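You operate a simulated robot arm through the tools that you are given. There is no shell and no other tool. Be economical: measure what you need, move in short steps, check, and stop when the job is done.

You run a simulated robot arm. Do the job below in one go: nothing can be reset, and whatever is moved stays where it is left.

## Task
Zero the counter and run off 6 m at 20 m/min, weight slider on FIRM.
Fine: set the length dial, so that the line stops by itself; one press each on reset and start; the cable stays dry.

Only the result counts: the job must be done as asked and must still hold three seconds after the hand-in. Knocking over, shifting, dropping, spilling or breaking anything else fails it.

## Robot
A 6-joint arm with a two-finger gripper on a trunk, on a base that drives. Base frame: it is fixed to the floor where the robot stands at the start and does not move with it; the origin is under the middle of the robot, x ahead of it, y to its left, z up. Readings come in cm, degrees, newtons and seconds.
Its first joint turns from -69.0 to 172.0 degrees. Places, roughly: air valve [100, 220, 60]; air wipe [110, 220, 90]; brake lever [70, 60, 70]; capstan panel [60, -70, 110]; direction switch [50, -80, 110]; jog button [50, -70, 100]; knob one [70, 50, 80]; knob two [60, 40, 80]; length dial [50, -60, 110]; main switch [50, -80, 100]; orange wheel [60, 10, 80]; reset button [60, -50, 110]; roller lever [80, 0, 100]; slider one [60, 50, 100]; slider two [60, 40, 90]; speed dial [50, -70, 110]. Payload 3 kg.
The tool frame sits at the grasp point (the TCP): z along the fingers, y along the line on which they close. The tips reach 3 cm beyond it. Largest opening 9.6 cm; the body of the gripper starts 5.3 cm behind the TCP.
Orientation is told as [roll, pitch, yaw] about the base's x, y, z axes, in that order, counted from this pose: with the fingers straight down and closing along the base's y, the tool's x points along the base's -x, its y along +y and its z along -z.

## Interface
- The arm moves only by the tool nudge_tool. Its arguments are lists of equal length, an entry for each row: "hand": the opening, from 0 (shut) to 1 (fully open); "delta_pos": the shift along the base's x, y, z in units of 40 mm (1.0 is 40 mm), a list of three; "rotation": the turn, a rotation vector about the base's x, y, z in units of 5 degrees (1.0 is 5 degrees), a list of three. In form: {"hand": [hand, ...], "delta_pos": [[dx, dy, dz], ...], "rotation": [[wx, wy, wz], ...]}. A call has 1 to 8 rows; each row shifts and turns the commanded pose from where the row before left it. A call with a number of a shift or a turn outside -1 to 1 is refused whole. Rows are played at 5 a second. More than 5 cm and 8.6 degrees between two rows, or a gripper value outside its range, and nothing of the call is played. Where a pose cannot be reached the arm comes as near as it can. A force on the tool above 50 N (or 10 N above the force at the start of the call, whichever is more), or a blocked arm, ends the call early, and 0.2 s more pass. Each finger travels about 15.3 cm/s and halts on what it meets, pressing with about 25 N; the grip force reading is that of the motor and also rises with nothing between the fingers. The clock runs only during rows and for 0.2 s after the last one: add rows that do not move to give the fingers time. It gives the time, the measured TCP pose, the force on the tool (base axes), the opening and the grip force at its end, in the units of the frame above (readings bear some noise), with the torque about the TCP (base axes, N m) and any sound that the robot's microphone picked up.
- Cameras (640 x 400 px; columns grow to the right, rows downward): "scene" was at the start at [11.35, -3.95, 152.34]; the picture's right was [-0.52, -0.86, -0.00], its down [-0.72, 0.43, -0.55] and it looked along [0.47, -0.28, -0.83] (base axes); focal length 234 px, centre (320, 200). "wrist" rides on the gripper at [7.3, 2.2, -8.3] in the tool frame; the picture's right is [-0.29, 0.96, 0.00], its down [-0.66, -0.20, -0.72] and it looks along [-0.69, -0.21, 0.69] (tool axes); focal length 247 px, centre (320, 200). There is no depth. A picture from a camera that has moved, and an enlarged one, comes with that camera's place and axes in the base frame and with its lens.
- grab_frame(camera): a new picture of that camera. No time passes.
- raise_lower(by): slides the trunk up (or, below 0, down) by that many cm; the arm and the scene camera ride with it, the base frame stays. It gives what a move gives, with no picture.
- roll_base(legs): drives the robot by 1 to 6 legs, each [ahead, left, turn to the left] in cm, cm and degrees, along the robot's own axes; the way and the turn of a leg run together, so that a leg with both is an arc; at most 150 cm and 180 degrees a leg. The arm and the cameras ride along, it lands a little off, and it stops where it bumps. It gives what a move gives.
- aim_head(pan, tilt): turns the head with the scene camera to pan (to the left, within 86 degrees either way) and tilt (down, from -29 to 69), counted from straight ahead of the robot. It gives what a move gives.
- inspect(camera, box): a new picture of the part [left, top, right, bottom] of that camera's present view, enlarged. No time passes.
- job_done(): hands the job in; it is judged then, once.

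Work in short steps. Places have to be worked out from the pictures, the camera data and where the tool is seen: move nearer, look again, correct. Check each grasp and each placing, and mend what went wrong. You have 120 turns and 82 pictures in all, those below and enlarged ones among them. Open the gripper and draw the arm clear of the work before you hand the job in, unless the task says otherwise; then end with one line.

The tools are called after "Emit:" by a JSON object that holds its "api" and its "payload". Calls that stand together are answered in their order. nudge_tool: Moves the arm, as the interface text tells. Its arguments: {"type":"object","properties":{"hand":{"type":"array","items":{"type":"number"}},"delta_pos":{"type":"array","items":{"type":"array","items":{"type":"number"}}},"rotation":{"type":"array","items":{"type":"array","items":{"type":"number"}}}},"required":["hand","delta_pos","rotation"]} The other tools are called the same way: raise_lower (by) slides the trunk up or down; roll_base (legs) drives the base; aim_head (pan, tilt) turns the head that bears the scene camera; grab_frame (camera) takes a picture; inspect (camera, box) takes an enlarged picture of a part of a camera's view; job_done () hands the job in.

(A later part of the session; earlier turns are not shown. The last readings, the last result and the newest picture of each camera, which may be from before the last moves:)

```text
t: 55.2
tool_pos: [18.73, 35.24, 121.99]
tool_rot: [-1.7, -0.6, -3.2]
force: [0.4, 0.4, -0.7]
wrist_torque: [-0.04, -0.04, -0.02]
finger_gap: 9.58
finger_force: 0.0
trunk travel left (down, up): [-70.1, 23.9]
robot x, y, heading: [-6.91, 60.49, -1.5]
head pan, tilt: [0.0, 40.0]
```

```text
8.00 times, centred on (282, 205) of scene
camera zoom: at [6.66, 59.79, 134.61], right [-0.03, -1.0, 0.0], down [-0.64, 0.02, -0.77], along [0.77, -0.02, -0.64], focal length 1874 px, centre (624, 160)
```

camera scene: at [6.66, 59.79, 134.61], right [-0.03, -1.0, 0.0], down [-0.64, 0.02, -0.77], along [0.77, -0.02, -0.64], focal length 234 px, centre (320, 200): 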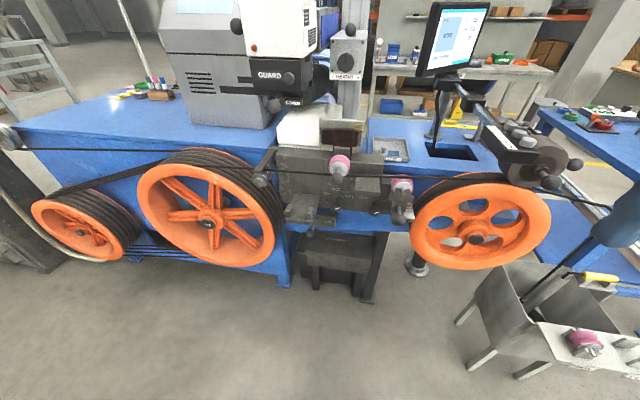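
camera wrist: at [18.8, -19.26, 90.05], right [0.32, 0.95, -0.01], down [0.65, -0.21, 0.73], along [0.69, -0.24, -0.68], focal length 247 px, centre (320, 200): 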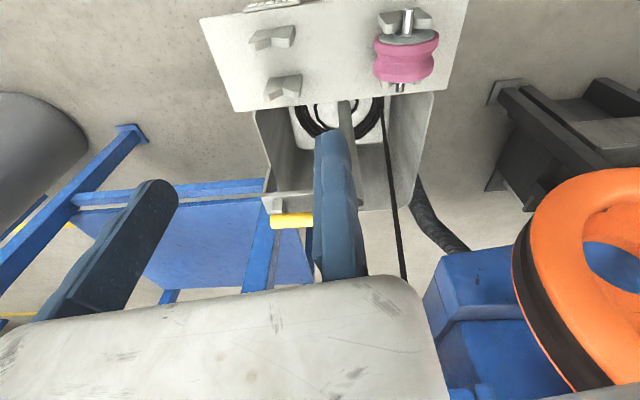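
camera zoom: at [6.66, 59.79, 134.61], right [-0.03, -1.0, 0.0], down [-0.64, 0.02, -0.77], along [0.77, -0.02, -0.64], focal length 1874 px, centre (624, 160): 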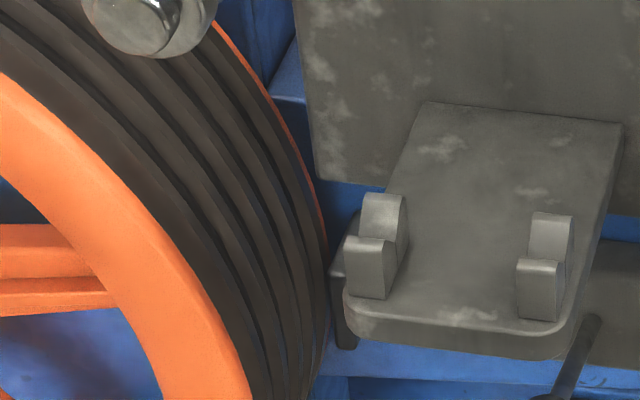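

Check the brake shoe gap from a lower view before relying on it.

Emit:
{"api": "raise_lower", "payload": {"by": -40}}

Emit:
{"api": "inspect", "payload": {"camera": "scene", "box": [240, 60, 370, 150]}}

```text
t: 59.0
tool_pos: [18.69, 35.02, 81.81]
tool_rot: [-1.8, -0.8, -3.3]
force: [0.6, -0.2, -0.4]
wrist_torque: [0.0, -0.01, -0.04]
finger_gap: 9.58
finger_force: 0.0
trunk travel left (down, up): [-30.1, 63.9]
robot x, y, heading: [-6.89, 60.46, -1.6]
head pan, tilt: [0.0, 40.0]
```

```text
4.44 times, centred on (305, 105) of scene
camera zoom: at [6.66, 59.78, 94.61], right [-0.03, -1.0, 0.0], down [-0.64, 0.02, -0.77], along [0.77, -0.02, -0.64], focal length 1041 px, centre (387, 622)
```

zoom: 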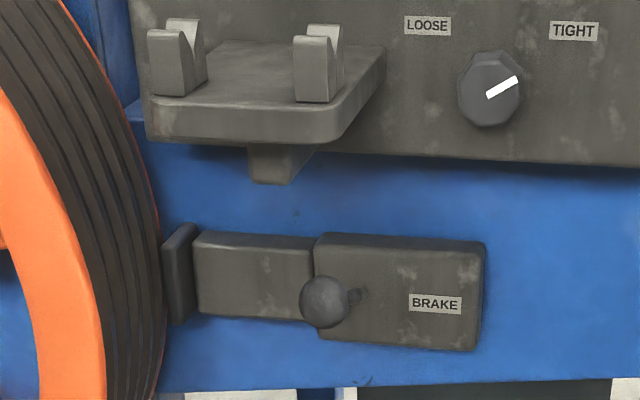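

Emit:
{"api": "inspect", "payload": {"camera": "scene", "box": [262, 95, 302, 140]}}

```text
8.89 times, centred on (282, 118) of scene
camera zoom: at [6.66, 59.78, 94.61], right [-0.03, -1.0, 0.0], down [-0.64, 0.02, -0.77], along [0.77, -0.02, -0.64], focal length 2082 px, centre (658, 933)
```

zoom: 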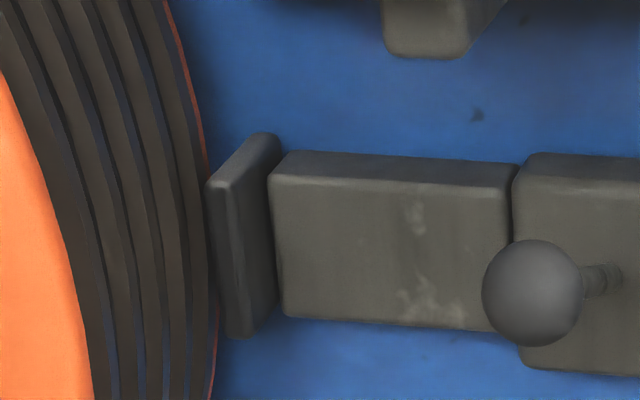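

The shoe sits very close to the wheel; I can test with a short jog once the weight is set. Now raise and drive back in front of the roller arm.

Emit:
{"api": "raise_lower", "payload": {"by": 40}}

Emit:
{"api": "roll_base", "payload": {"legs": [[0, -57, 1.5]]}}

Emit:
{"api": "nudge_tool", "payload": {"hand": [1, 1, 1, 1, 1, 1, 1, 1], "delta_pos": [[0, 0, 0], [0, 0, 0], [0, 0, 0], [0, 0, 0], [0, 0, 0], [0, 0, 0], [0, 0, 0], [0, 0, 0]], "rotation": [[0, -1, 0], [0, -1, 0], [0, -1, 0], [0, -1, 0], [0, -1, 0], [0, -1, 0], [0, -1, 0], [0, -1, 0]]}}

```text
t: 62.9
tool_pos: [18.66, 35.1, 121.98]
tool_rot: [-1.7, -0.7, -3.2]
force: [-1.0, -0.7, 0.2]
wrist_torque: [-0.03, 0.01, -0.01]
finger_gap: 9.62
finger_force: 0.0
trunk travel left (down, up): [-70.1, 23.9]
robot x, y, heading: [-7.13, 60.55, -1.4]
head pan, tilt: [0.0, 40.0]
```

```text
t: 66.1
tool_pos: [18.28, -21.27, 121.95]
tool_rot: [-1.8, -0.7, -2.2]
force: [0.6, 0.4, 0.1]
wrist_torque: [0.02, 0.03, -0.05]
finger_gap: 9.61
finger_force: 0.0
trunk travel left (down, up): [-70.1, 23.9]
robot x, y, heading: [-7.92, 3.47, -0.4]
head pan, tilt: [0.0, 40.0]
```

```text
t: 67.9
tool_pos: [18.17, -21.32, 121.9]
tool_rot: [0.2, -40.7, -2.9]
force: [-1.0, -0.8, 0.3]
wrist_torque: [0.01, 0.0, 0.02]
finger_gap: 9.62
finger_force: 0.0
trunk travel left (down, up): [-70.1, 23.9]
robot x, y, heading: [-7.84, 3.66, -0.1]
head pan, tilt: [0.0, 40.0]
```

Emit:
{"api": "nudge_tool", "payload": {"hand": [1, 1, 1, 1, 1, 1, 1, 1], "delta_pos": [[0.3, 0.3, 0], [0.3, 0.3, 0], [0.3, 0.3, 0], [0.3, 0.3, 0], [0.3, 0.3, 0], [0.3, 0.3, 0], [0.3, 0.3, 0], [0.3, 0.3, 0]], "rotation": [[0, -1, 0.1], [0, -1, 0.1], [0, -1, 0.1], [0, -1, 0.1], [0, -1, 0], [0, -1, 0], [0, -1, 0], [0, -1, 0]]}}

Emit:
{"api": "nudge_tool", "payload": {"hand": [1, 1, 1, 1, 1, 1, 1, 1], "delta_pos": [[0, 0.3, 0], [0, 0.3, 0], [0, 0.3, 0], [0, 0.3, 0], [0, 0.3, 0], [0, 0, 0], [0, 0, 0], [0, 0, 0]], "rotation": [[0, -1, 0], [0, -0.8, 0], [1, 0, 0], [1, 0, 0], [1, 0, 0], [1, 0, 0], [1, 0, 0], [1, 0, 0]]}}

```text
t: 69.7
tool_pos: [26.32, -15.51, 122.69]
tool_rot: [4.8, -80.6, -5.0]
force: [-0.5, 0.0, 1.0]
wrist_torque: [0.01, -0.03, 0.01]
finger_gap: 9.59
finger_force: 0.0
out of reach, approached as far as the arm can: row 7, 8
trunk travel left (down, up): [-70.1, 23.9]
robot x, y, heading: [-7.97, 3.47, -0.4]
head pan, tilt: [0.0, 40.0]
```

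```text
t: 71.5
tool_pos: [24.94, -15.73, 126.57]
tool_rot: [89.2, -59.0, -89.3]
force: [0.4, -0.1, -0.1]
wrist_torque: [-0.03, 0.0, 0.02]
finger_gap: 9.61
finger_force: 0.1
out of reach, approached as far as the arm can: row 1, 2, 3, 4, 5
trunk travel left (down, up): [-70.1, 23.9]
robot x, y, heading: [-7.7, 3.55, -0.4]
head pan, tilt: [0.0, 40.0]
```

The tool now points ahead (+x), rolled 31°. I continue the roll to vertical closing while moving lower and forward.

Emit:
{"api": "nudge_tool", "payload": {"hand": [0.6, 0.6, 0.6, 0.6, 0.6, 0.6, 0.6, 0.6], "delta_pos": [[0.2, 0.2, -0.3], [0.2, 0.2, -0.3], [0.2, 0.3, -0.3], [0.2, 0.3, -0.3], [0.2, 0.4, -0.3], [0.2, 0.4, -0.3], [0.2, 0.4, -0.3], [0.2, 0.4, -0.3]], "rotation": [[1, 0, 0], [1, 0, 0], [1, 0, 0], [1, 0, 0], [1, 0, 0], [1, 0, 0], [1, 0, 0], [1, 0, 0]]}}

Emit:
{"api": "grab_frame", "payload": {"camera": "scene"}}

```text
t: 73.3
tool_pos: [27.27, -16.43, 124.62]
tool_rot: [87.1, -33.9, -87.1]
force: [-0.3, -0.6, 0.6]
wrist_torque: [0.03, -0.03, 0.0]
finger_gap: 5.74
finger_force: 0.1
out of reach, approached as far as the arm can: row 1, 2, 3, 4, 5, 6, 7, 8
trunk travel left (down, up): [-70.1, 23.9]
robot x, y, heading: [-7.84, 3.6, -0.4]
head pan, tilt: [0.0, 40.0]
```

```text
35 pictures are left
camera scene: at [5.76, 3.09, 134.61], right [-0.01, -1.0, 0.0], down [-0.64, 0.0, -0.77], along [0.77, 0.0, -0.64], focal length 234 px, centre (320, 200)
```

scene: 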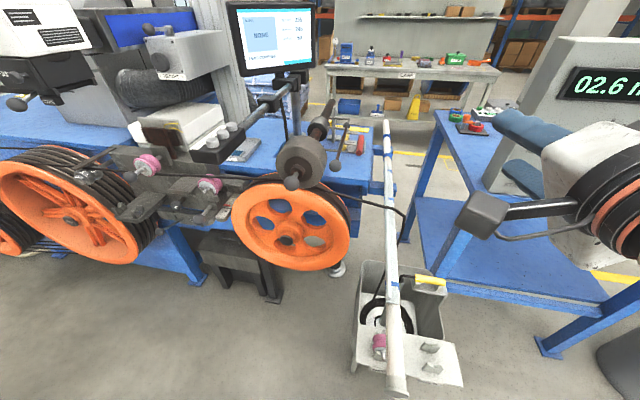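

The arm seems limited in this posture; test by extending forward, which unfolds it.

Emit:
{"api": "nudge_tool", "payload": {"hand": [0.6, 0.6, 0.6, 0.6, 0.6], "delta_pos": [[0.7, 0, -0.4], [0.7, 0, -0.4], [0.7, 0, -0.4], [0.7, 0, -0.4], [0, 0, 0]], "rotation": [[0, 0, 0], [0, 0, 0], [0, 0, 0], [0, 0, 0], [0, 0, 0]]}}

```text
t: 74.5
tool_pos: [38.54, -16.52, 118.26]
tool_rot: [87.2, -34.1, -87.1]
force: [0.4, 1.1, -0.1]
wrist_torque: [0.02, 0.01, -0.02]
finger_gap: 5.76
finger_force: 0.1
out of reach, approached as far as the arm can: row 1
trunk travel left (down, up): [-70.1, 23.9]
robot x, y, heading: [-8.45, 3.51, -0.6]
head pan, tilt: [0.0, 40.0]
```

Reachable when extended. Now roll the rest and shift left/down to the pre-grasp spot in front of the handle ball.

Emit:
{"api": "nudge_tool", "payload": {"hand": [0.6, 0.6, 0.6, 0.6, 0.6, 0.6, 0.6, 0.6], "delta_pos": [[0, 0.55, -0.35], [0, 0.55, -0.35], [0, 0.55, -0.35], [0, 0.55, -0.35], [0, 0.55, -0.35], [0, 0.55, -0.35], [0, 0.55, -0.35], [0, 0.1, -0.35]], "rotation": [[1, 0, 0], [1, 0, 0], [1, 0, 0], [1, 0, 0], [1, 0, 0], [1, 0, 0], [0.8, 0, 0], [0, 0, 0]]}}

Emit:
{"api": "grab_frame", "payload": {"camera": "scene"}}

```text
t: 76.3
tool_pos: [38.48, -11.57, 111.02]
tool_rot: [88.8, -0.1, -87.2]
force: [-0.6, -0.4, 0.1]
wrist_torque: [-0.01, -0.01, 0.03]
finger_gap: 5.75
finger_force: 0.1
out of reach, approached as far as the arm can: row 3, 4, 5, 6, 7, 8
trunk travel left (down, up): [-70.1, 23.9]
robot x, y, heading: [-7.96, 3.57, -0.4]
head pan, tilt: [0.0, 40.0]
```

```text
34 pictures are left
camera scene: at [5.76, 3.03, 134.61], right [-0.01, -1.0, 0.0], down [-0.64, 0.0, -0.77], along [0.77, 0.0, -0.64], focal length 234 px, centre (320, 200)
```

scene: 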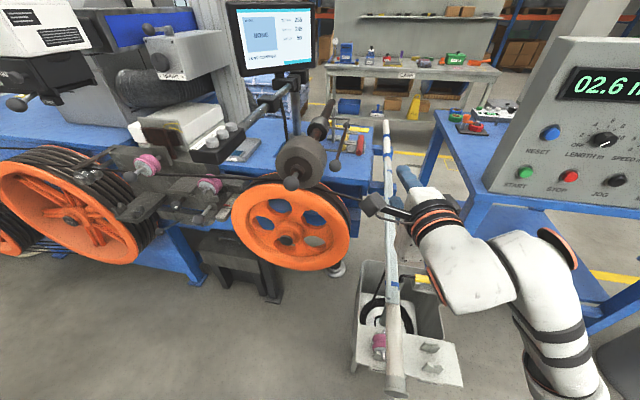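

The shoulder sits to the right, so the hand can't go further left; I drive the base left 11 cm instead, then lower slightly and look.

Emit:
{"api": "roll_base", "payload": {"legs": [[0, 10.8, 0]]}}

Emit:
{"api": "nudge_tool", "payload": {"hand": [0.6, 0.6, 0.6], "delta_pos": [[0, 0, -0.5], [0, 0, -0.4], [0, 0, 0]], "rotation": [[0, 0, 0], [0, 0, 0], [0, 0, 0]]}}

Emit:
{"api": "inspect", "payload": {"camera": "scene", "box": [270, 90, 500, 240]}}

Emit:
{"api": "grab_frame", "payload": {"camera": "wrist"}}

```text
t: 77.5
tool_pos: [38.66, -0.61, 111.06]
tool_rot: [88.6, -0.1, -87.3]
force: [0.6, 0.0, -0.1]
wrist_torque: [-0.01, 0.0, 0.01]
finger_gap: 5.73
finger_force: 0.1
trunk travel left (down, up): [-70.1, 23.9]
robot x, y, heading: [-8.02, 13.92, -0.3]
head pan, tilt: [0.0, 40.0]
```

```text
t: 78.3
tool_pos: [38.44, -1.97, 109.05]
tool_rot: [88.4, 0.0, -87.1]
force: [-0.4, 0.1, -0.3]
wrist_torque: [0.01, 0.0, 0.03]
finger_gap: 5.77
finger_force: 0.1
out of reach, approached as far as the arm can: row 1, 2
trunk travel left (down, up): [-70.1, 23.9]
robot x, y, heading: [-7.97, 14.14, -0.5]
head pan, tilt: [0.0, 40.0]
```

```text
2.67 times, centred on (385, 165) of scene
camera zoom: at [5.85, 14.0, 134.6], right [0.0, -1.0, 0.0], down [-0.64, 0.0, -0.77], along [0.77, 0.0, -0.64], focal length 625 px, centre (147, 293)
```

zoom: 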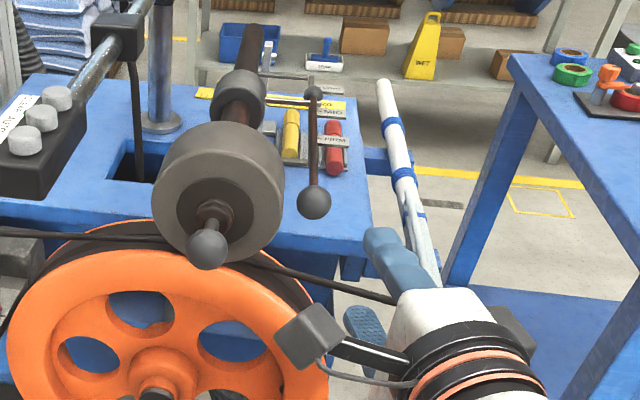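

```text
32 pictures are left
camera wrist: at [29.72, 5.01, 111.55], right [0.04, -0.29, 0.96], down [-0.69, -0.7, -0.18], along [0.72, -0.65, -0.23], focal length 247 px, centre (320, 200)
```

wrist: 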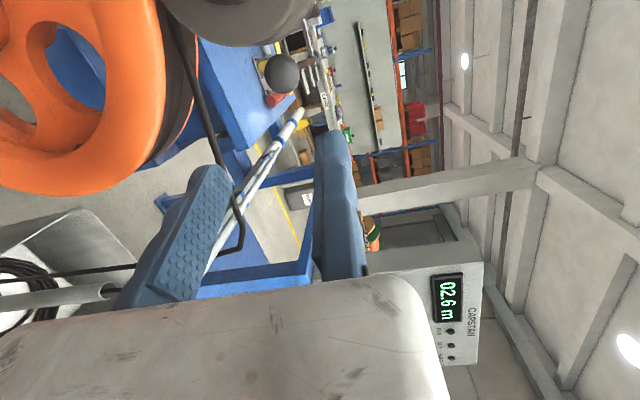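

Ball judged at (51,-0.2,106.8). Keep the arm pose; trunk down 2.3, base left 1.6 and forward 7, then check before closing in.

Emit:
{"api": "raise_lower", "payload": {"by": -2.3}}

Emit:
{"api": "roll_base", "payload": {"legs": [[0, 1.6, 0], [7, 0, 0]]}}

Emit:
{"api": "inspect", "payload": {"camera": "scene", "box": [270, 90, 470, 240]}}

Emit:
{"api": "inspect", "payload": {"camera": "wrist", "box": [120, 0, 400, 200]}}

```text
t: 79.0
tool_pos: [38.42, -1.99, 106.7]
tool_rot: [88.3, -0.1, -87.0]
force: [0.1, 0.0, 0.0]
wrist_torque: [-0.01, -0.03, 0.02]
finger_gap: 5.77
finger_force: 0.1
trunk travel left (down, up): [-67.8, 26.2]
robot x, y, heading: [-7.73, 14.57, -0.5]
head pan, tilt: [0.0, 40.0]
```

```text
t: 80.4
tool_pos: [45.47, -0.42, 106.85]
tool_rot: [88.5, -0.1, -86.9]
force: [0.0, 0.2, 0.2]
wrist_torque: [0.0, -0.01, 0.04]
finger_gap: 5.75
finger_force: 0.1
trunk travel left (down, up): [-67.8, 26.2]
robot x, y, heading: [-0.93, 16.1, -0.1]
head pan, tilt: [0.0, 40.0]
```

```text
2.67 times, centred on (370, 165) of scene
camera zoom: at [12.93, 15.63, 132.29], right [0.0, -1.0, 0.0], down [-0.64, 0.0, -0.77], along [0.77, 0.0, -0.64], focal length 625 px, centre (187, 293)
```

zoom: 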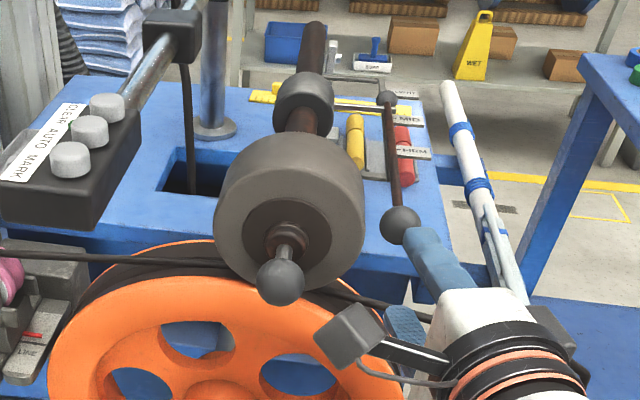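

```text
2.00 times, centred on (260, 100) of wrist
camera zoom: at [36.77, 6.63, 109.24], right [0.04, -0.29, 0.96], down [-0.69, -0.7, -0.18], along [0.72, -0.65, -0.23], focal length 494 px, centre (440, 400)
```

zoom: 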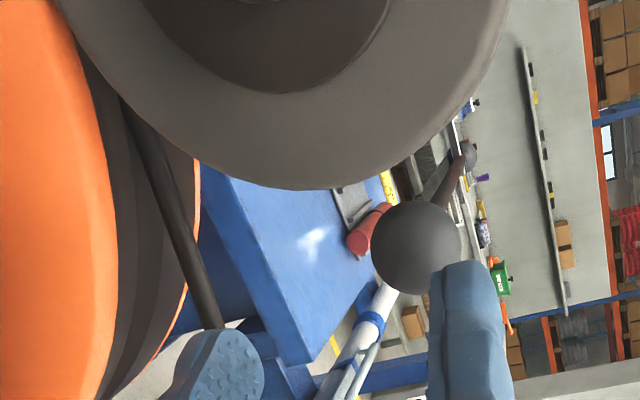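

Ball lies between the fingers' heights. Forward 4 cm, then close.

Emit:
{"api": "roll_base", "payload": {"legs": [[4, 0.2, 0]]}}

Emit:
{"api": "nudge_tool", "payload": {"hand": [0.3, 0.2, 0.2, 0.2], "delta_pos": [[0, 0, 0], [0, 0, 0], [0, 0, 0], [0, 0, 0]], "rotation": [[0, 0, 0], [0, 0, 0], [0, 0, 0], [0, 0, 0]]}}

Emit:
{"api": "inspect", "payload": {"camera": "wrist", "box": [120, 0, 440, 200]}}

```text
t: 81.3
tool_pos: [49.39, -0.34, 106.79]
tool_rot: [88.5, -0.1, -87.0]
force: [0.2, -0.2, 0.1]
wrist_torque: [-0.04, -0.03, -0.01]
finger_gap: 5.78
finger_force: 0.1
trunk travel left (down, up): [-67.8, 26.2]
robot x, y, heading: [2.94, 16.28, -0.3]
head pan, tilt: [0.0, 40.0]
```

```text
t: 82.3
tool_pos: [49.4, -0.23, 106.77]
tool_rot: [88.3, -0.1, -87.0]
force: [-0.3, 0.2, -0.6]
wrist_torque: [0.05, 0.0, 0.02]
finger_gap: 1.92
finger_force: 0.0
trunk travel left (down, up): [-67.8, 26.2]
robot x, y, heading: [2.84, 16.14, -0.7]
head pan, tilt: [0.0, 40.0]
```

```text
2.00 times, centred on (280, 100) of wrist
camera zoom: at [40.67, 6.78, 109.25], right [0.04, -0.29, 0.96], down [-0.69, -0.7, -0.18], along [0.72, -0.65, -0.23], focal length 494 px, centre (400, 400)
```

zoom: 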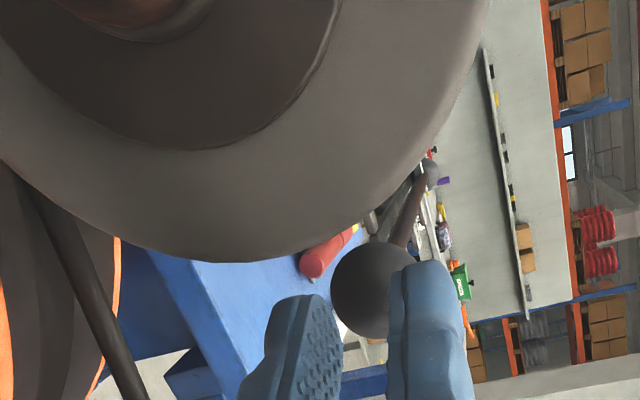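

The fingers closed to 1.9 cm with no force: the ball lies beyond the tips. I reopen and look from the scene camera.

Emit:
{"api": "nudge_tool", "payload": {"hand": [0.5, 0.5, 0.5], "delta_pos": [[0, 0, 0], [0, 0, 0], [0, 0, 0]], "rotation": [[0, 0, 0], [0, 0, 0], [0, 0, 0]]}}

Emit:
{"api": "inspect", "payload": {"camera": "scene", "box": [300, 120, 460, 240]}}

```text
t: 83.1
tool_pos: [49.45, -0.28, 106.86]
tool_rot: [88.3, 0.0, -87.0]
force: [0.3, 0.2, 0.0]
wrist_torque: [0.01, -0.01, 0.01]
finger_gap: 4.78
finger_force: 0.0
trunk travel left (down, up): [-67.8, 26.2]
robot x, y, heading: [2.79, 15.75, -0.0]
head pan, tilt: [0.0, 40.0]
```

```text
3.33 times, centred on (380, 180) of scene
camera zoom: at [16.8, 15.77, 132.31], right [0.0, -1.0, 0.0], down [-0.64, 0.0, -0.77], along [0.77, 0.0, -0.64], focal length 781 px, centre (120, 267)
```

zoom: 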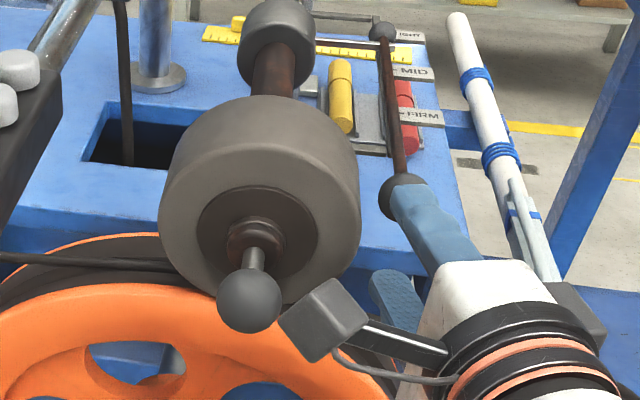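

The ball slid back when squeezed at its front (it now sits near (53.3,-0.2,107)); the slider is light-running. I go 3.5 cm further, slightly right and up to keep the wrist camera clear of the roller's front knob.

Emit:
{"api": "raise_lower", "payload": {"by": 0.3}}

Emit:
{"api": "roll_base", "payload": {"legs": [[0, -0.6, 0], [3.6, 0, 0]]}}

Emit:
{"api": "inspect", "payload": {"camera": "scene", "box": [300, 120, 460, 240]}}

```text
t: 83.6
tool_pos: [49.29, -0.25, 107.11]
tool_rot: [88.3, -0.1, -87.0]
force: [0.8, -0.4, -0.4]
wrist_torque: [-0.02, -0.02, -0.03]
finger_gap: 4.77
finger_force: 0.0
trunk travel left (down, up): [-68.1, 25.9]
robot x, y, heading: [2.78, 16.22, 0.1]
head pan, tilt: [0.0, 40.0]
```

```text
t: 84.8
tool_pos: [52.9, -0.75, 107.25]
tool_rot: [88.5, -0.1, -86.9]
force: [-2.5, 1.2, 10.7]
wrist_torque: [-0.02, -0.2, 0.14]
finger_gap: 4.79
finger_force: 0.0
trunk travel left (down, up): [-68.1, 25.9]
robot x, y, heading: [6.6, 15.4, -0.3]
head pan, tilt: [0.0, 40.0]
```

```text
3.33 times, centred on (380, 180) of scene
camera zoom: at [20.2, 15.23, 132.63], right [0.0, -1.0, 0.0], down [-0.64, 0.0, -0.77], along [0.77, 0.0, -0.64], focal length 781 px, centre (120, 267)
```

zoom: 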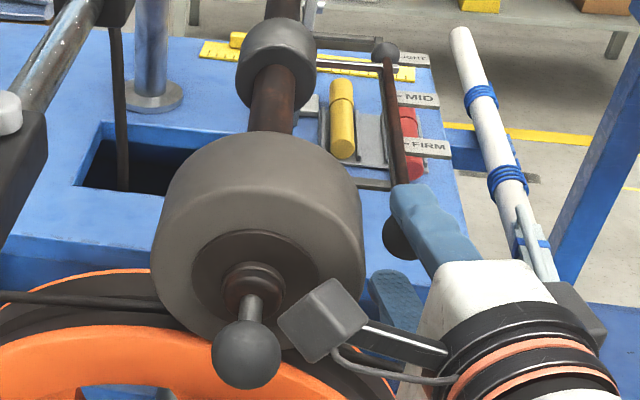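

An upward force of 10 N: a finger rests on something, and the slider is now pushed to its LIGHT end. I raise 1.0 cm to free it, then go forward 1.5.

Emit:
{"api": "raise_lower", "payload": {"by": 1.0}}

Emit:
{"api": "roll_base", "payload": {"legs": [[1.5, 0, 0]]}}

Emit:
{"api": "grab_frame", "payload": {"camera": "wrist"}}

```text
t: 85.3
tool_pos: [52.99, -0.72, 108.22]
tool_rot: [88.4, -0.2, -86.8]
force: [-0.4, -0.2, -0.2]
wrist_torque: [-0.03, 0.01, 0.01]
finger_gap: 4.82
finger_force: 0.0
trunk travel left (down, up): [-69.1, 24.9]
robot x, y, heading: [6.46, 15.76, -0.3]
head pan, tilt: [0.0, 40.0]
```

```text
t: 86.1
tool_pos: [54.54, -0.71, 108.19]
tool_rot: [88.6, -0.1, -86.8]
force: [0.2, 0.2, -0.6]
wrist_torque: [-0.02, 0.01, -0.01]
finger_gap: 4.79
finger_force: 0.0
trunk travel left (down, up): [-69.1, 24.9]
robot x, y, heading: [8.22, 15.53, -0.4]
head pan, tilt: [0.0, 40.0]
```

```text
26 pictures are left
camera wrist: at [45.69, 6.19, 110.6], right [0.04, -0.29, 0.96], down [-0.69, -0.7, -0.18], along [0.72, -0.65, -0.23], focal length 247 px, centre (320, 200)
```

wrist: 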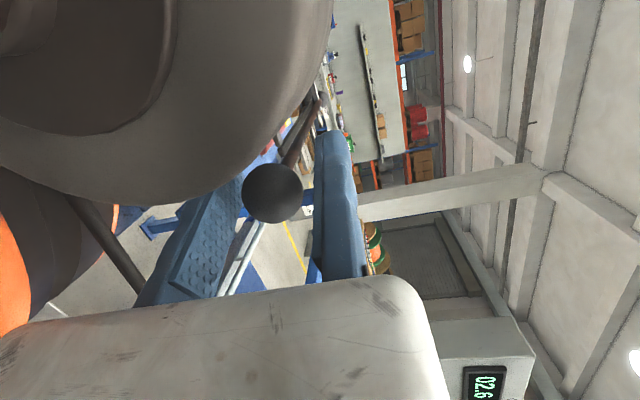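

The ball is now clearly between the fingers. Close.

Emit:
{"api": "nudge_tool", "payload": {"hand": [0.3, 0.15, 0.15, 0.15, 0.15], "delta_pos": [[0, 0, 0], [0, 0, 0], [0, 0, 0], [0, 0, 0], [0, 0, 0]], "rotation": [[0, 0, 0], [0, 0, 0], [0, 0, 0], [0, 0, 0], [0, 0, 0]]}}

```text
t: 87.3
tool_pos: [54.77, -0.84, 107.91]
tool_rot: [88.3, -0.1, -87.0]
force: [-1.2, 1.0, -14.2]
wrist_torque: [0.11, 0.34, -0.3]
finger_gap: 2.93
finger_force: 45.1
trunk travel left (down, up): [-69.1, 24.9]
robot x, y, heading: [8.32, 15.55, -0.1]
head pan, tilt: [0.0, 40.0]
```

Gripped (gap 2.9, 45 N). Relieve the vertical load a bit, then pull along the arm's axis (-0.977, +0.213).

Emit:
{"api": "raise_lower", "payload": {"by": -0.5}}

Emit:
{"api": "roll_base", "payload": {"legs": [[-4.9, 1.05, 0]]}}

Emit:
{"api": "inspect", "payload": {"camera": "scene", "box": [300, 80, 460, 200]}}

```text
t: 87.9
tool_pos: [54.63, -0.77, 107.56]
tool_rot: [88.3, -0.2, -86.9]
force: [-0.3, 0.3, -12.6]
wrist_torque: [-0.07, -0.17, -0.2]
finger_gap: 2.95
finger_force: 44.7
trunk travel left (down, up): [-68.6, 25.4]
robot x, y, heading: [8.27, 15.55, -0.3]
head pan, tilt: [0.0, 40.0]
```

```text
t: 88.8
tool_pos: [49.94, 0.24, 107.39]
tool_rot: [88.2, 0.0, -86.8]
force: [3.1, -1.9, -15.3]
wrist_torque: [0.01, 0.27, 0.33]
finger_gap: 2.95
finger_force: 45.3
trunk travel left (down, up): [-68.6, 25.4]
robot x, y, heading: [3.2, 16.4, -0.4]
head pan, tilt: [0.0, 40.0]
```

```text
3.33 times, centred on (380, 140) of scene
camera zoom: at [17.35, 16.08, 133.06], right [0.0, -1.0, 0.0], down [-0.64, 0.0, -0.76], along [0.76, 0.0, -0.65], focal length 781 px, centre (120, 400)
```

zoom: 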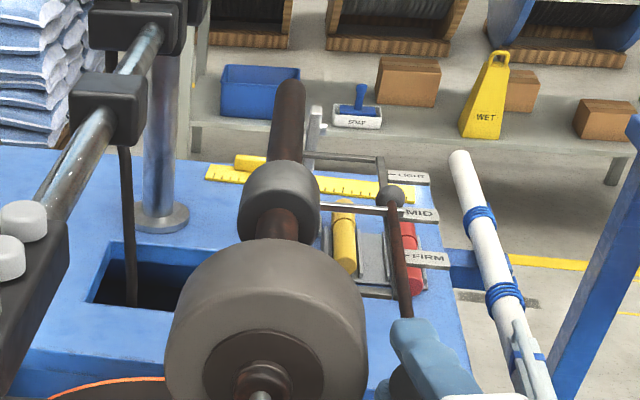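

The slider follows; its pointer is now about at MID (x≈70.2). FIRM mark is ≈63.7, so pull another 6.5 cm.

Emit:
{"api": "roll_base", "payload": {"legs": [[-6.35, 1.4, 0]]}}

Emit:
{"api": "inspect", "payload": {"camera": "scene", "box": [320, 90, 448, 170]}}

```text
t: 89.8
tool_pos: [43.8, 1.45, 107.17]
tool_rot: [87.9, 0.1, -87.0]
force: [20.8, -7.3, -7.3]
wrist_torque: [-0.15, -0.25, -0.83]
finger_gap: 2.94
finger_force: 45.2
trunk travel left (down, up): [-68.6, 25.4]
robot x, y, heading: [-3.36, 18.16, -0.1]
head pan, tilt: [0.0, 40.0]
```

```text
5.00 times, centred on (384, 130) of scene
camera zoom: at [11.36, 17.37, 133.01], right [0.0, -1.0, 0.0], down [-0.65, 0.01, -0.76], along [0.76, 0.0, -0.65], focal length 1171 px, centre (0, 550)
```

zoom: 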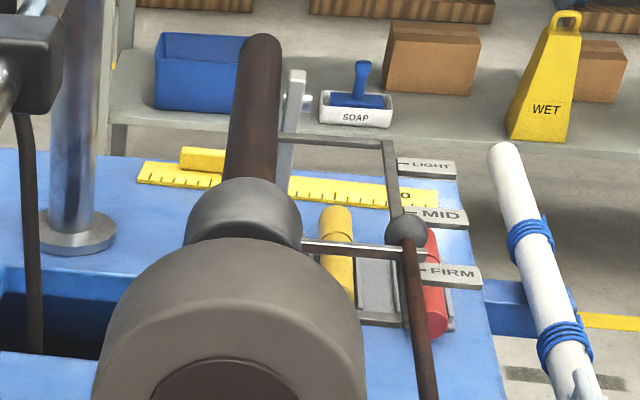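

It reads ~FIRM with a 21 N pull, likely at or near the end stop. I pull 0.6 cm more and see.

Emit:
{"api": "roll_base", "payload": {"legs": [[-0.7, 0.15, 0]]}}

Emit:
{"api": "inspect", "payload": {"camera": "scene", "box": [376, 110, 424, 150]}}

```text
t: 90.5
tool_pos: [43.37, 1.56, 107.31]
tool_rot: [88.1, -0.1, -87.2]
force: [33.2, -8.2, 10.0]
wrist_torque: [-0.21, -0.66, -0.3]
finger_gap: 2.92
finger_force: 45.7
trunk travel left (down, up): [-68.6, 25.4]
robot x, y, heading: [-3.62, 18.1, -0.1]
head pan, tilt: [0.0, 40.0]
```

```text
10.00 times, centred on (400, 130) of scene
camera zoom: at [10.84, 17.58, 133.0], right [0.0, -1.0, 0.0], down [-0.65, 0.0, -0.76], along [0.76, 0.0, -0.65], focal length 2343 px, centre (-480, 900)
```

zoom: 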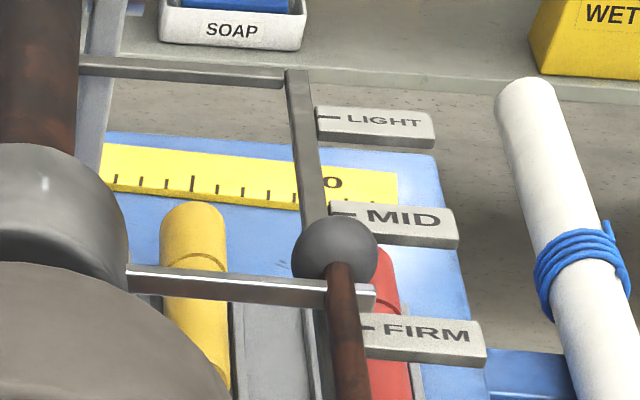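

By ray geometry the pointer and the FIRM mark are both at x≈64.7, and it's against a stop. Relax the pull slightly, open and check it stays.

Emit:
{"api": "roll_base", "payload": {"legs": [[0.5, -0.1, 0]]}}

Emit:
{"api": "nudge_tool", "payload": {"hand": [0.4, 0.6, 0.6], "delta_pos": [[0, 0, 0], [0, 0, 0], [0, 0, 0]], "rotation": [[0, 0, 0], [0, 0, 0], [0, 0, 0]]}}

Emit:
{"api": "roll_base", "payload": {"legs": [[-9, 0, 0]]}}

Emit:
{"api": "grab_frame", "payload": {"camera": "scene"}}

Emit:
{"api": "inspect", "payload": {"camera": "scene", "box": [340, 90, 420, 140]}}

```text
t: 91.2
tool_pos: [43.2, 1.46, 107.46]
tool_rot: [88.1, -0.1, -87.2]
force: [2.5, 0.0, -14.4]
wrist_torque: [0.12, 0.48, -0.36]
finger_gap: 2.93
finger_force: 44.9
trunk travel left (down, up): [-68.6, 25.4]
robot x, y, heading: [-3.37, 18.2, -0.2]
head pan, tilt: [0.0, 40.0]
```

```text
t: 92.0
tool_pos: [43.03, 1.63, 107.49]
tool_rot: [88.3, -0.3, -87.2]
force: [0.0, -0.5, 0.5]
wrist_torque: [0.03, 0.01, -0.04]
finger_gap: 5.77
finger_force: 0.0
trunk travel left (down, up): [-68.6, 25.4]
robot x, y, heading: [-3.64, 17.99, -0.3]
head pan, tilt: [0.0, 40.0]
```

```text
t: 93.2
tool_pos: [33.98, 1.55, 107.52]
tool_rot: [88.3, -0.2, -87.3]
force: [-0.6, -0.7, -0.4]
wrist_torque: [0.03, 0.0, 0.01]
finger_gap: 5.77
finger_force: 0.0
trunk travel left (down, up): [-68.6, 25.4]
robot x, y, heading: [-12.22, 17.96, -0.4]
head pan, tilt: [0.0, 40.0]
```

```text
22 pictures are left
camera scene: at [1.16, 17.75, 133.11], right [-0.01, -1.0, 0.0], down [-0.64, 0.0, -0.77], along [0.77, 0.0, -0.64], focal length 234 px, centre (320, 200)
```

scene: 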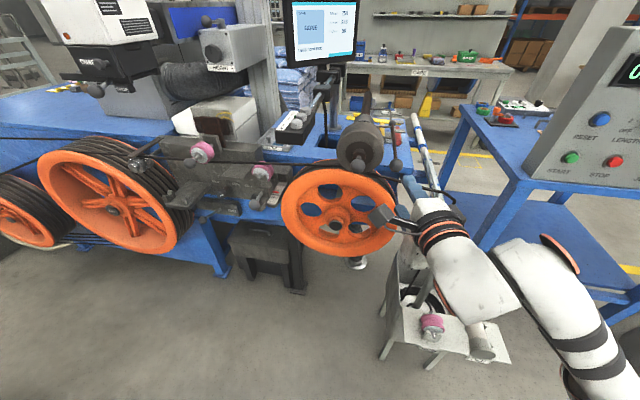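

```text
8.00 times, centred on (380, 115) of scene
camera zoom: at [1.16, 17.75, 133.11], right [-0.01, -1.0, 0.0], down [-0.64, 0.0, -0.77], along [0.77, 0.0, -0.64], focal length 1874 px, centre (-160, 880)
```

zoom: 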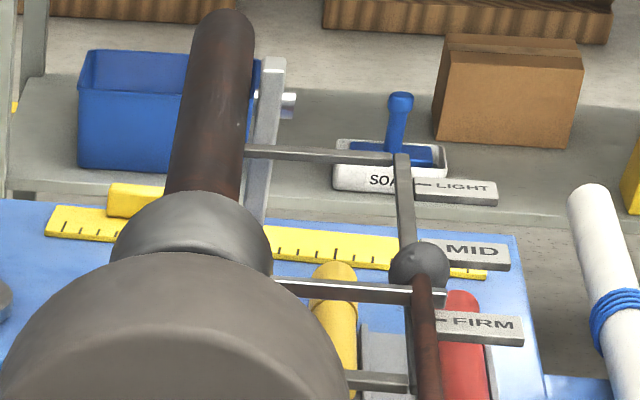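

The slider holds at FIRM. Now drive right to the capstan panel, staying back, and look at it.

Emit:
{"api": "roll_base", "payload": {"legs": [[0, -65, 0.4]]}}

Emit:
{"api": "aim_head", "payload": {"pan": -10, "tilt": 25}}

Emit:
{"api": "grab_frame", "payload": {"camera": "scene"}}

```text
t: 96.8
tool_pos: [34.46, -63.17, 107.66]
tool_rot: [88.3, -0.2, -86.1]
force: [0.9, 0.0, -0.2]
wrist_torque: [0.03, 0.01, 0.05]
finger_gap: 5.76
finger_force: 0.1
trunk travel left (down, up): [-68.6, 25.4]
robot x, y, heading: [-12.48, -47.4, 0.7]
head pan, tilt: [0.0, 40.0]
```

```text
t: 97.6
tool_pos: [34.43, -63.25, 107.5]
tool_rot: [88.3, -0.2, -86.2]
force: [0.0, 0.4, -0.3]
wrist_torque: [0.0, 0.0, 0.0]
finger_gap: 5.77
finger_force: 0.0
trunk travel left (down, up): [-68.6, 25.4]
robot x, y, heading: [-12.44, -47.49, 0.8]
head pan, tilt: [-10.0, 25.0]
```

```text
20 pictures are left
camera scene: at [2.07, -49.34, 135.43], right [-0.16, -0.99, 0.0], down [-0.42, 0.07, -0.91], along [0.89, -0.14, -0.42], focal length 234 px, centre (320, 200)
```

scene: 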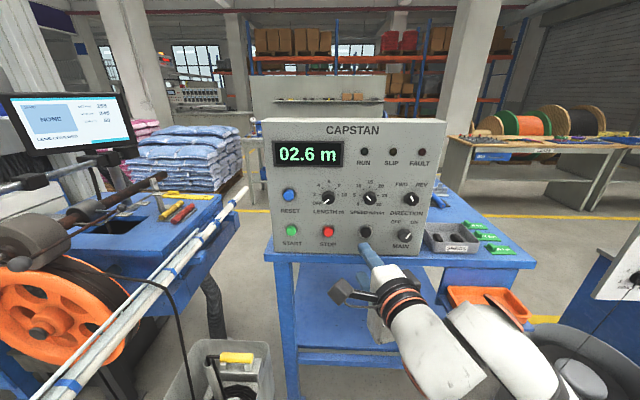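

Emit:
{"api": "inspect", "payload": {"camera": "scene", "box": [260, 170, 440, 260]}}

```text
3.56 times, centred on (350, 215) of scene
camera zoom: at [2.07, -49.34, 135.43], right [-0.16, -0.99, 0.0], down [-0.42, 0.07, -0.91], along [0.89, -0.14, -0.42], focal length 833 px, centre (213, 147)
```

zoom: 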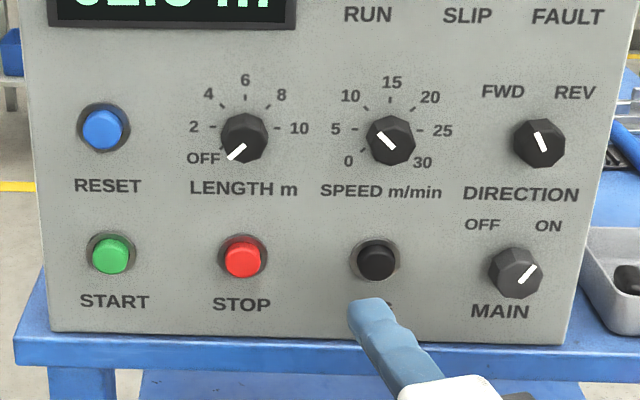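

Panel read: LENGTH on OFF (6 is at 12 o'clock), SPEED ≈8–10, DIRECTION FWD, MAIN ON. Triangulation: panel faces about yaw −8.9°, LENGTH knob ≈(53.8,−60,111.6), SPEED ≈(52.3,−69.8,111.5). I turn the base square to it and stand off from LENGTH.

Emit:
{"api": "roll_base", "payload": {"legs": [[0, 0, -9.7], [11, 14.2, 0]]}}

Emit:
{"api": "raise_lower", "payload": {"by": 4.1}}

Emit:
{"api": "nudge_tool", "payload": {"hand": [0.6, 0.6, 0.6, 0.6, 0.6, 0.6, 0.6, 0.6], "delta_pos": [[0, 0, 0], [0, 0, 0], [0, 0, 0], [0, 0, 0], [0, 0, 0], [0, 0, 0], [0, 0, 0], [0, 0, 0]], "rotation": [[0, 0, -0.6], [-1, 0.155, 0], [-1, 0.155, 0], [-1, 0.155, 0], [-1, 0.155, 0], [-1, 0.155, 0], [-1, 0.155, 0], [-1, 0.155, 0]]}}

```text
t: 99.8
tool_pos: [44.3, -58.68, 107.44]
tool_rot: [88.2, -0.2, -96.0]
force: [0.1, 0.6, 0.0]
wrist_torque: [0.01, -0.02, -0.01]
finger_gap: 5.75
finger_force: 0.1
trunk travel left (down, up): [-68.6, 25.4]
robot x, y, heading: [1.09, -35.41, -9.0]
head pan, tilt: [-10.0, 25.0]
```

```text
t: 100.6
tool_pos: [44.26, -58.78, 111.67]
tool_rot: [88.4, -0.1, -96.0]
force: [1.0, -1.3, -1.0]
wrist_torque: [0.02, 0.01, 0.01]
finger_gap: 5.74
finger_force: 0.0
trunk travel left (down, up): [-72.7, 21.3]
robot x, y, heading: [0.79, -35.52, -8.9]
head pan, tilt: [-10.0, 25.0]
```

```text
t: 102.4
tool_pos: [44.12, -60.19, 113.18]
tool_rot: [88.2, -35.7, -98.6]
force: [0.8, 0.1, 0.6]
wrist_torque: [-0.02, 0.0, 0.03]
finger_gap: 5.74
finger_force: 0.1
out of reach, approached as far as the arm can: row 1, 5, 8
trunk travel left (down, up): [-72.7, 21.3]
robot x, y, heading: [0.53, -35.46, -8.7]
head pan, tilt: [-10.0, 25.0]
```

The arm is at its left limit, so the hand drifted. I shift the hand 5 cm to the right to gain slack while rolling further; the base will make up for it.

Emit:
{"api": "nudge_tool", "payload": {"hand": [0.6, 0.6, 0.6, 0.6, 0.6, 0.6, 0.6, 0.6], "delta_pos": [[-0.08, -0.5, 0], [-0.08, -0.5, 0], [-0.05, -0.3, 0], [0, 0, 0], [0, 0, 0], [0, 0, 0], [0, 0, 0], [0, 0, 0]], "rotation": [[0, 0, 0], [0, 0, 0], [-1, 0.155, 0], [-1, 0.155, 0], [-1, 0.155, 0], [-1, 0.155, 0], [-1, 0.155, 0], [-1, 0.155, 0]]}}

```text
t: 104.2
tool_pos: [43.32, -65.5, 113.16]
tool_rot: [88.3, -66.1, -98.9]
force: [0.8, 0.8, -1.1]
wrist_torque: [0.01, 0.02, 0.01]
finger_gap: 5.74
finger_force: 0.0
trunk travel left (down, up): [-72.7, 21.3]
robot x, y, heading: [0.8, -35.52, -8.9]
head pan, tilt: [-10.0, 25.0]
```

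Good, reachable now. Base left 7.1 and ahead 3, trunk down 1.5, then check alignment with the LENGTH knob.

Emit:
{"api": "raise_lower", "payload": {"by": -1.5}}

Emit:
{"api": "roll_base", "payload": {"legs": [[0, 7.1, 0], [3, 0, 0]]}}

Emit:
{"api": "grab_frame", "payload": {"camera": "wrist"}}

Emit:
{"api": "inspect", "payload": {"camera": "scene", "box": [260, 130, 500, 280]}}

```text
t: 104.8
tool_pos: [43.29, -65.37, 111.7]
tool_rot: [88.3, -66.1, -98.8]
force: [0.2, 0.0, -0.7]
wrist_torque: [-0.03, 0.01, 0.0]
finger_gap: 5.79
finger_force: 0.1
trunk travel left (down, up): [-71.2, 22.8]
robot x, y, heading: [1.02, -35.18, -9.4]
head pan, tilt: [-10.0, 25.0]
```

```text
t: 106.3
tool_pos: [47.27, -59.03, 111.65]
tool_rot: [88.5, -65.9, -99.1]
force: [0.7, 0.4, 0.4]
wrist_torque: [0.02, 0.04, 0.01]
finger_gap: 5.75
finger_force: 0.1
trunk travel left (down, up): [-71.2, 22.8]
robot x, y, heading: [5.24, -28.68, -8.9]
head pan, tilt: [-10.0, 25.0]
```

```text
18 pictures are left
camera wrist: at [39.83, -52.42, 105.98], right [0.15, 0.74, 0.66], down [-0.79, -0.32, 0.53], along [0.6, -0.59, 0.54], focal length 247 px, centre (320, 200)
```

wrist: 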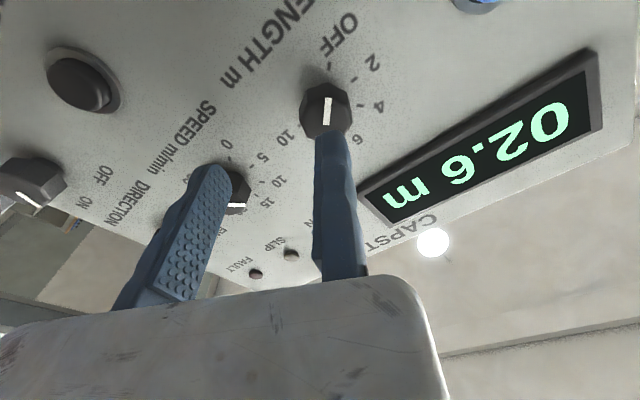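

```text
2.67 times, centred on (380, 205) of scene
camera zoom: at [18.79, -33.04, 138.05], right [-0.33, -0.94, 0.0], down [-0.4, 0.14, -0.91], along [0.86, -0.3, -0.42], focal length 625 px, centre (160, 187)
```

zoom: 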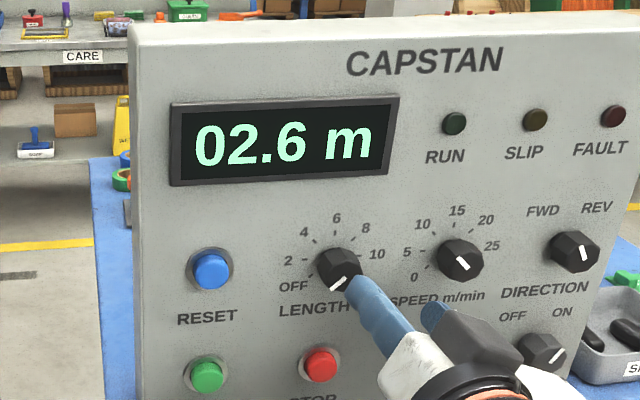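

Alignment computes out well. Advance 5 cm so the fingers straddle the knob.

Emit:
{"api": "roll_base", "payload": {"legs": [[5, 0, 0]]}}

Emit:
{"api": "grab_frame", "payload": {"camera": "wrist"}}

```text
t: 107.2
tool_pos: [48.87, -59.18, 111.93]
tool_rot: [89.0, -66.2, -99.5]
force: [-18.5, 1.9, 4.0]
wrist_torque: [0.07, -0.04, 0.01]
finger_gap: 5.77
finger_force: 0.1
trunk travel left (down, up): [-71.2, 22.8]
robot x, y, heading: [7.29, -29.26, -9.2]
head pan, tilt: [-10.0, 25.0]
stopped in leg 1: the force on the tool passed its limit at 260 N (the readings are from after the stop); the commanded pose is now the measured one
```

```text
16 pictures are left
camera wrist: at [41.45, -52.62, 106.19], right [0.14, 0.74, 0.66], down [-0.79, -0.31, 0.53], along [0.6, -0.59, 0.54], focal length 247 px, centre (320, 200)
```

wrist: 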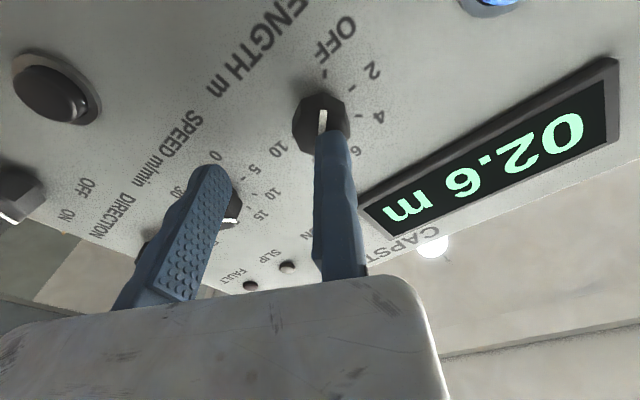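

The 'right' finger (tool +y) stands at the TCP line itself and only the other one opens, as the pictures at various openings show; it struck the knob's front. So the grasp space lies from 0 to −gap along tool y. I back off, shift left 1.9 and up 0.5 so the fixed finger passes beside the knob.

Emit:
{"api": "roll_base", "payload": {"legs": [[-2.5, 0, 0], [0, 1.9, 0.2]]}}

Emit:
{"api": "raise_lower", "payload": {"by": 0.5}}

Emit:
{"api": "nudge_tool", "payload": {"hand": [0.5, 0.5], "delta_pos": [[0, 0, 0], [0, 0, 0]], "rotation": [[0, 0, 0], [0, 0, 0]]}}

Emit:
{"api": "grab_frame", "payload": {"camera": "wrist"}}

```text
t: 108.4
tool_pos: [47.75, -56.99, 111.59]
tool_rot: [87.8, -66.1, -98.2]
force: [-0.3, -0.2, -0.3]
wrist_torque: [0.02, -0.02, 0.04]
finger_gap: 5.78
finger_force: 0.0
trunk travel left (down, up): [-71.2, 22.8]
robot x, y, heading: [5.26, -27.31, -9.2]
head pan, tilt: [-10.0, 25.0]
```

```text
t: 108.9
tool_pos: [47.66, -56.94, 112.14]
tool_rot: [87.8, -65.9, -98.3]
force: [0.5, -1.1, -0.6]
wrist_torque: [0.0, -0.03, 0.03]
finger_gap: 5.75
finger_force: 0.0
trunk travel left (down, up): [-71.7, 22.3]
robot x, y, heading: [5.18, -26.98, -9.0]
head pan, tilt: [-10.0, 25.0]
```

```text
t: 109.5
tool_pos: [47.61, -56.96, 112.09]
tool_rot: [87.7, -65.9, -98.2]
force: [-0.6, -0.5, 0.1]
wrist_torque: [-0.02, 0.0, -0.02]
finger_gap: 4.8
finger_force: 0.0
trunk travel left (down, up): [-71.7, 22.3]
robot x, y, heading: [5.31, -26.97, -8.9]
head pan, tilt: [-10.0, 25.0]
```

```text
15 pictures are left
camera wrist: at [40.09, -50.33, 106.42], right [0.15, 0.74, 0.66], down [-0.78, -0.32, 0.53], along [0.6, -0.59, 0.53], focal length 247 px, centre (320, 200)
```

wrist: 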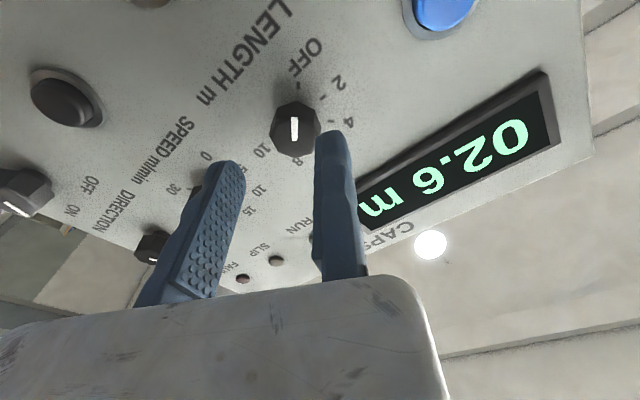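

Knob now projects between the fingers. I open a touch more, shift 0.3 cm left, and advance with the arm (force-guarded) in small steps.

Emit:
{"api": "nudge_tool", "payload": {"hand": [0.58, 0.58, 0.58, 0.58, 0.58, 0.58, 0.58], "delta_pos": [[0.012, 0.08, 0.02], [0.15, -0.023, 0], [0.15, -0.023, 0], [0.15, -0.023, 0], [0.15, -0.023, 0], [0.12, -0.018, 0], [0.12, -0.018, 0]], "rotation": [[0, 0, 0], [0, 0, 0], [0, 0, 0], [0, 0, 0], [0, 0, 0], [0, 0, 0], [0, 0, 0]]}}

```text
t: 111.1
tool_pos: [51.12, -57.08, 112.11]
tool_rot: [87.8, -66.1, -98.3]
force: [-1.1, -0.2, -0.6]
wrist_torque: [0.04, -0.02, -0.02]
finger_gap: 5.57
finger_force: 0.1
trunk travel left (down, up): [-71.7, 22.3]
robot x, y, heading: [5.04, -27.2, -9.0]
head pan, tilt: [-10.0, 25.0]
```

No contact at depth. Close on the knob.

Emit:
{"api": "nudge_tool", "payload": {"hand": [0.4, 0.2, 0.2, 0.2], "delta_pos": [[0, 0, 0], [0, 0, 0], [0, 0, 0], [0, 0, 0]], "rotation": [[0, 0, 0], [0, 0, 0], [0, 0, 0], [0, 0, 0]]}}

Emit:
{"api": "inspect", "payload": {"camera": "wrist", "box": [160, 40, 440, 220]}}

```text
t: 112.1
tool_pos: [50.98, -57.47, 111.99]
tool_rot: [87.5, -65.8, -98.1]
force: [-6.9, -9.1, -10.6]
wrist_torque: [0.15, 0.19, -0.81]
finger_gap: 3.13
finger_force: 44.9
trunk travel left (down, up): [-71.7, 22.3]
robot x, y, heading: [5.51, -26.72, -8.9]
head pan, tilt: [-10.0, 25.0]
```

```text
2.22 times, centred on (300, 130) of wrist
camera zoom: at [43.52, -50.99, 106.32], right [0.15, 0.74, 0.66], down [-0.78, -0.32, 0.53], along [0.6, -0.6, 0.53], focal length 549 px, centre (364, 356)
```

zoom: 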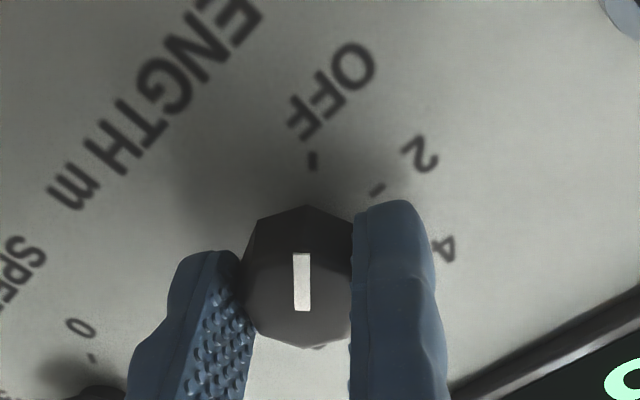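

Firm grip on the knob. Turn +40° clockwise about the panel normal, with the TCP orbiting the knob axis (radius ≈1.6 cm).

Emit:
{"api": "nudge_tool", "payload": {"hand": [0.2, 0.2, 0.2, 0.2, 0.2, 0.2, 0.2, 0.2], "delta_pos": [[-0.002, -0.015, 0.031], [-0.003, -0.018, 0.03], [-0.003, -0.021, 0.028], [-0.004, -0.023, 0.026], [-0.004, -0.025, 0.024], [-0.004, -0.027, 0.022], [-0.005, -0.029, 0.019], [-0.005, -0.03, 0.017]], "rotation": [[0.987, -0.155, 0], [0.987, -0.155, 0], [0.987, -0.155, 0], [0.987, -0.155, 0], [0.987, -0.155, 0], [0.987, -0.155, 0], [0.987, -0.155, 0], [0.987, -0.155, 0]]}}

```text
t: 113.9
tool_pos: [50.94, -58.08, 112.87]
tool_rot: [88.5, -25.8, -98.8]
force: [2.3, -14.2, 4.8]
wrist_torque: [-0.34, -0.53, -0.92]
finger_gap: 3.11
finger_force: 44.6
trunk travel left (down, up): [-71.7, 22.3]
robot x, y, heading: [5.1, -27.53, -9.2]
head pan, tilt: [-10.0, 25.0]
```

It turned 40°. Continue the next 40°.

Emit:
{"api": "nudge_tool", "payload": {"hand": [0.2, 0.2, 0.2, 0.2, 0.2, 0.2, 0.2, 0.2], "delta_pos": [[-0.005, -0.032, 0.014], [-0.005, -0.033, 0.011], [-0.005, -0.034, 0.008], [-0.005, -0.034, 0.005], [-0.005, -0.0345, 0.002], [-0.005, -0.0346, -0.001], [-0.005, -0.034, -0.004], [-0.005, -0.034, -0.007]], "rotation": [[0.987, -0.155, 0], [0.987, -0.155, 0], [0.987, -0.155, 0], [0.987, -0.155, 0], [0.987, -0.155, 0], [0.987, -0.155, 0], [0.987, -0.155, 0], [0.987, -0.155, 0]]}}

Emit:
{"api": "inspect", "payload": {"camera": "wrist", "box": [160, 40, 440, 220]}}

```text
t: 115.7
tool_pos: [50.66, -59.37, 113.22]
tool_rot: [88.7, 13.9, -98.8]
force: [10.7, -19.8, 27.4]
wrist_torque: [-0.42, -1.02, 0.74]
finger_gap: 3.11
finger_force: 44.5
trunk travel left (down, up): [-71.7, 22.3]
robot x, y, heading: [4.82, -27.04, -9.0]
head pan, tilt: [-10.0, 25.0]
```

```text
2.22 times, centred on (300, 130) of wrist
camera zoom: at [43.39, -51.5, 117.25], right [-0.06, -0.51, 0.86], down [-0.81, -0.48, -0.34], along [0.59, -0.71, -0.39], focal length 549 px, centre (364, 356)
```

zoom: 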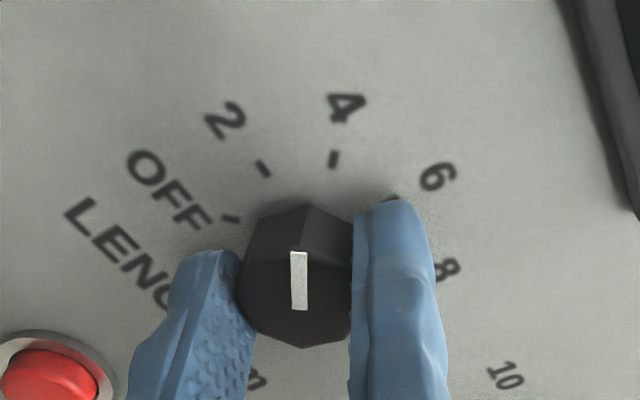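

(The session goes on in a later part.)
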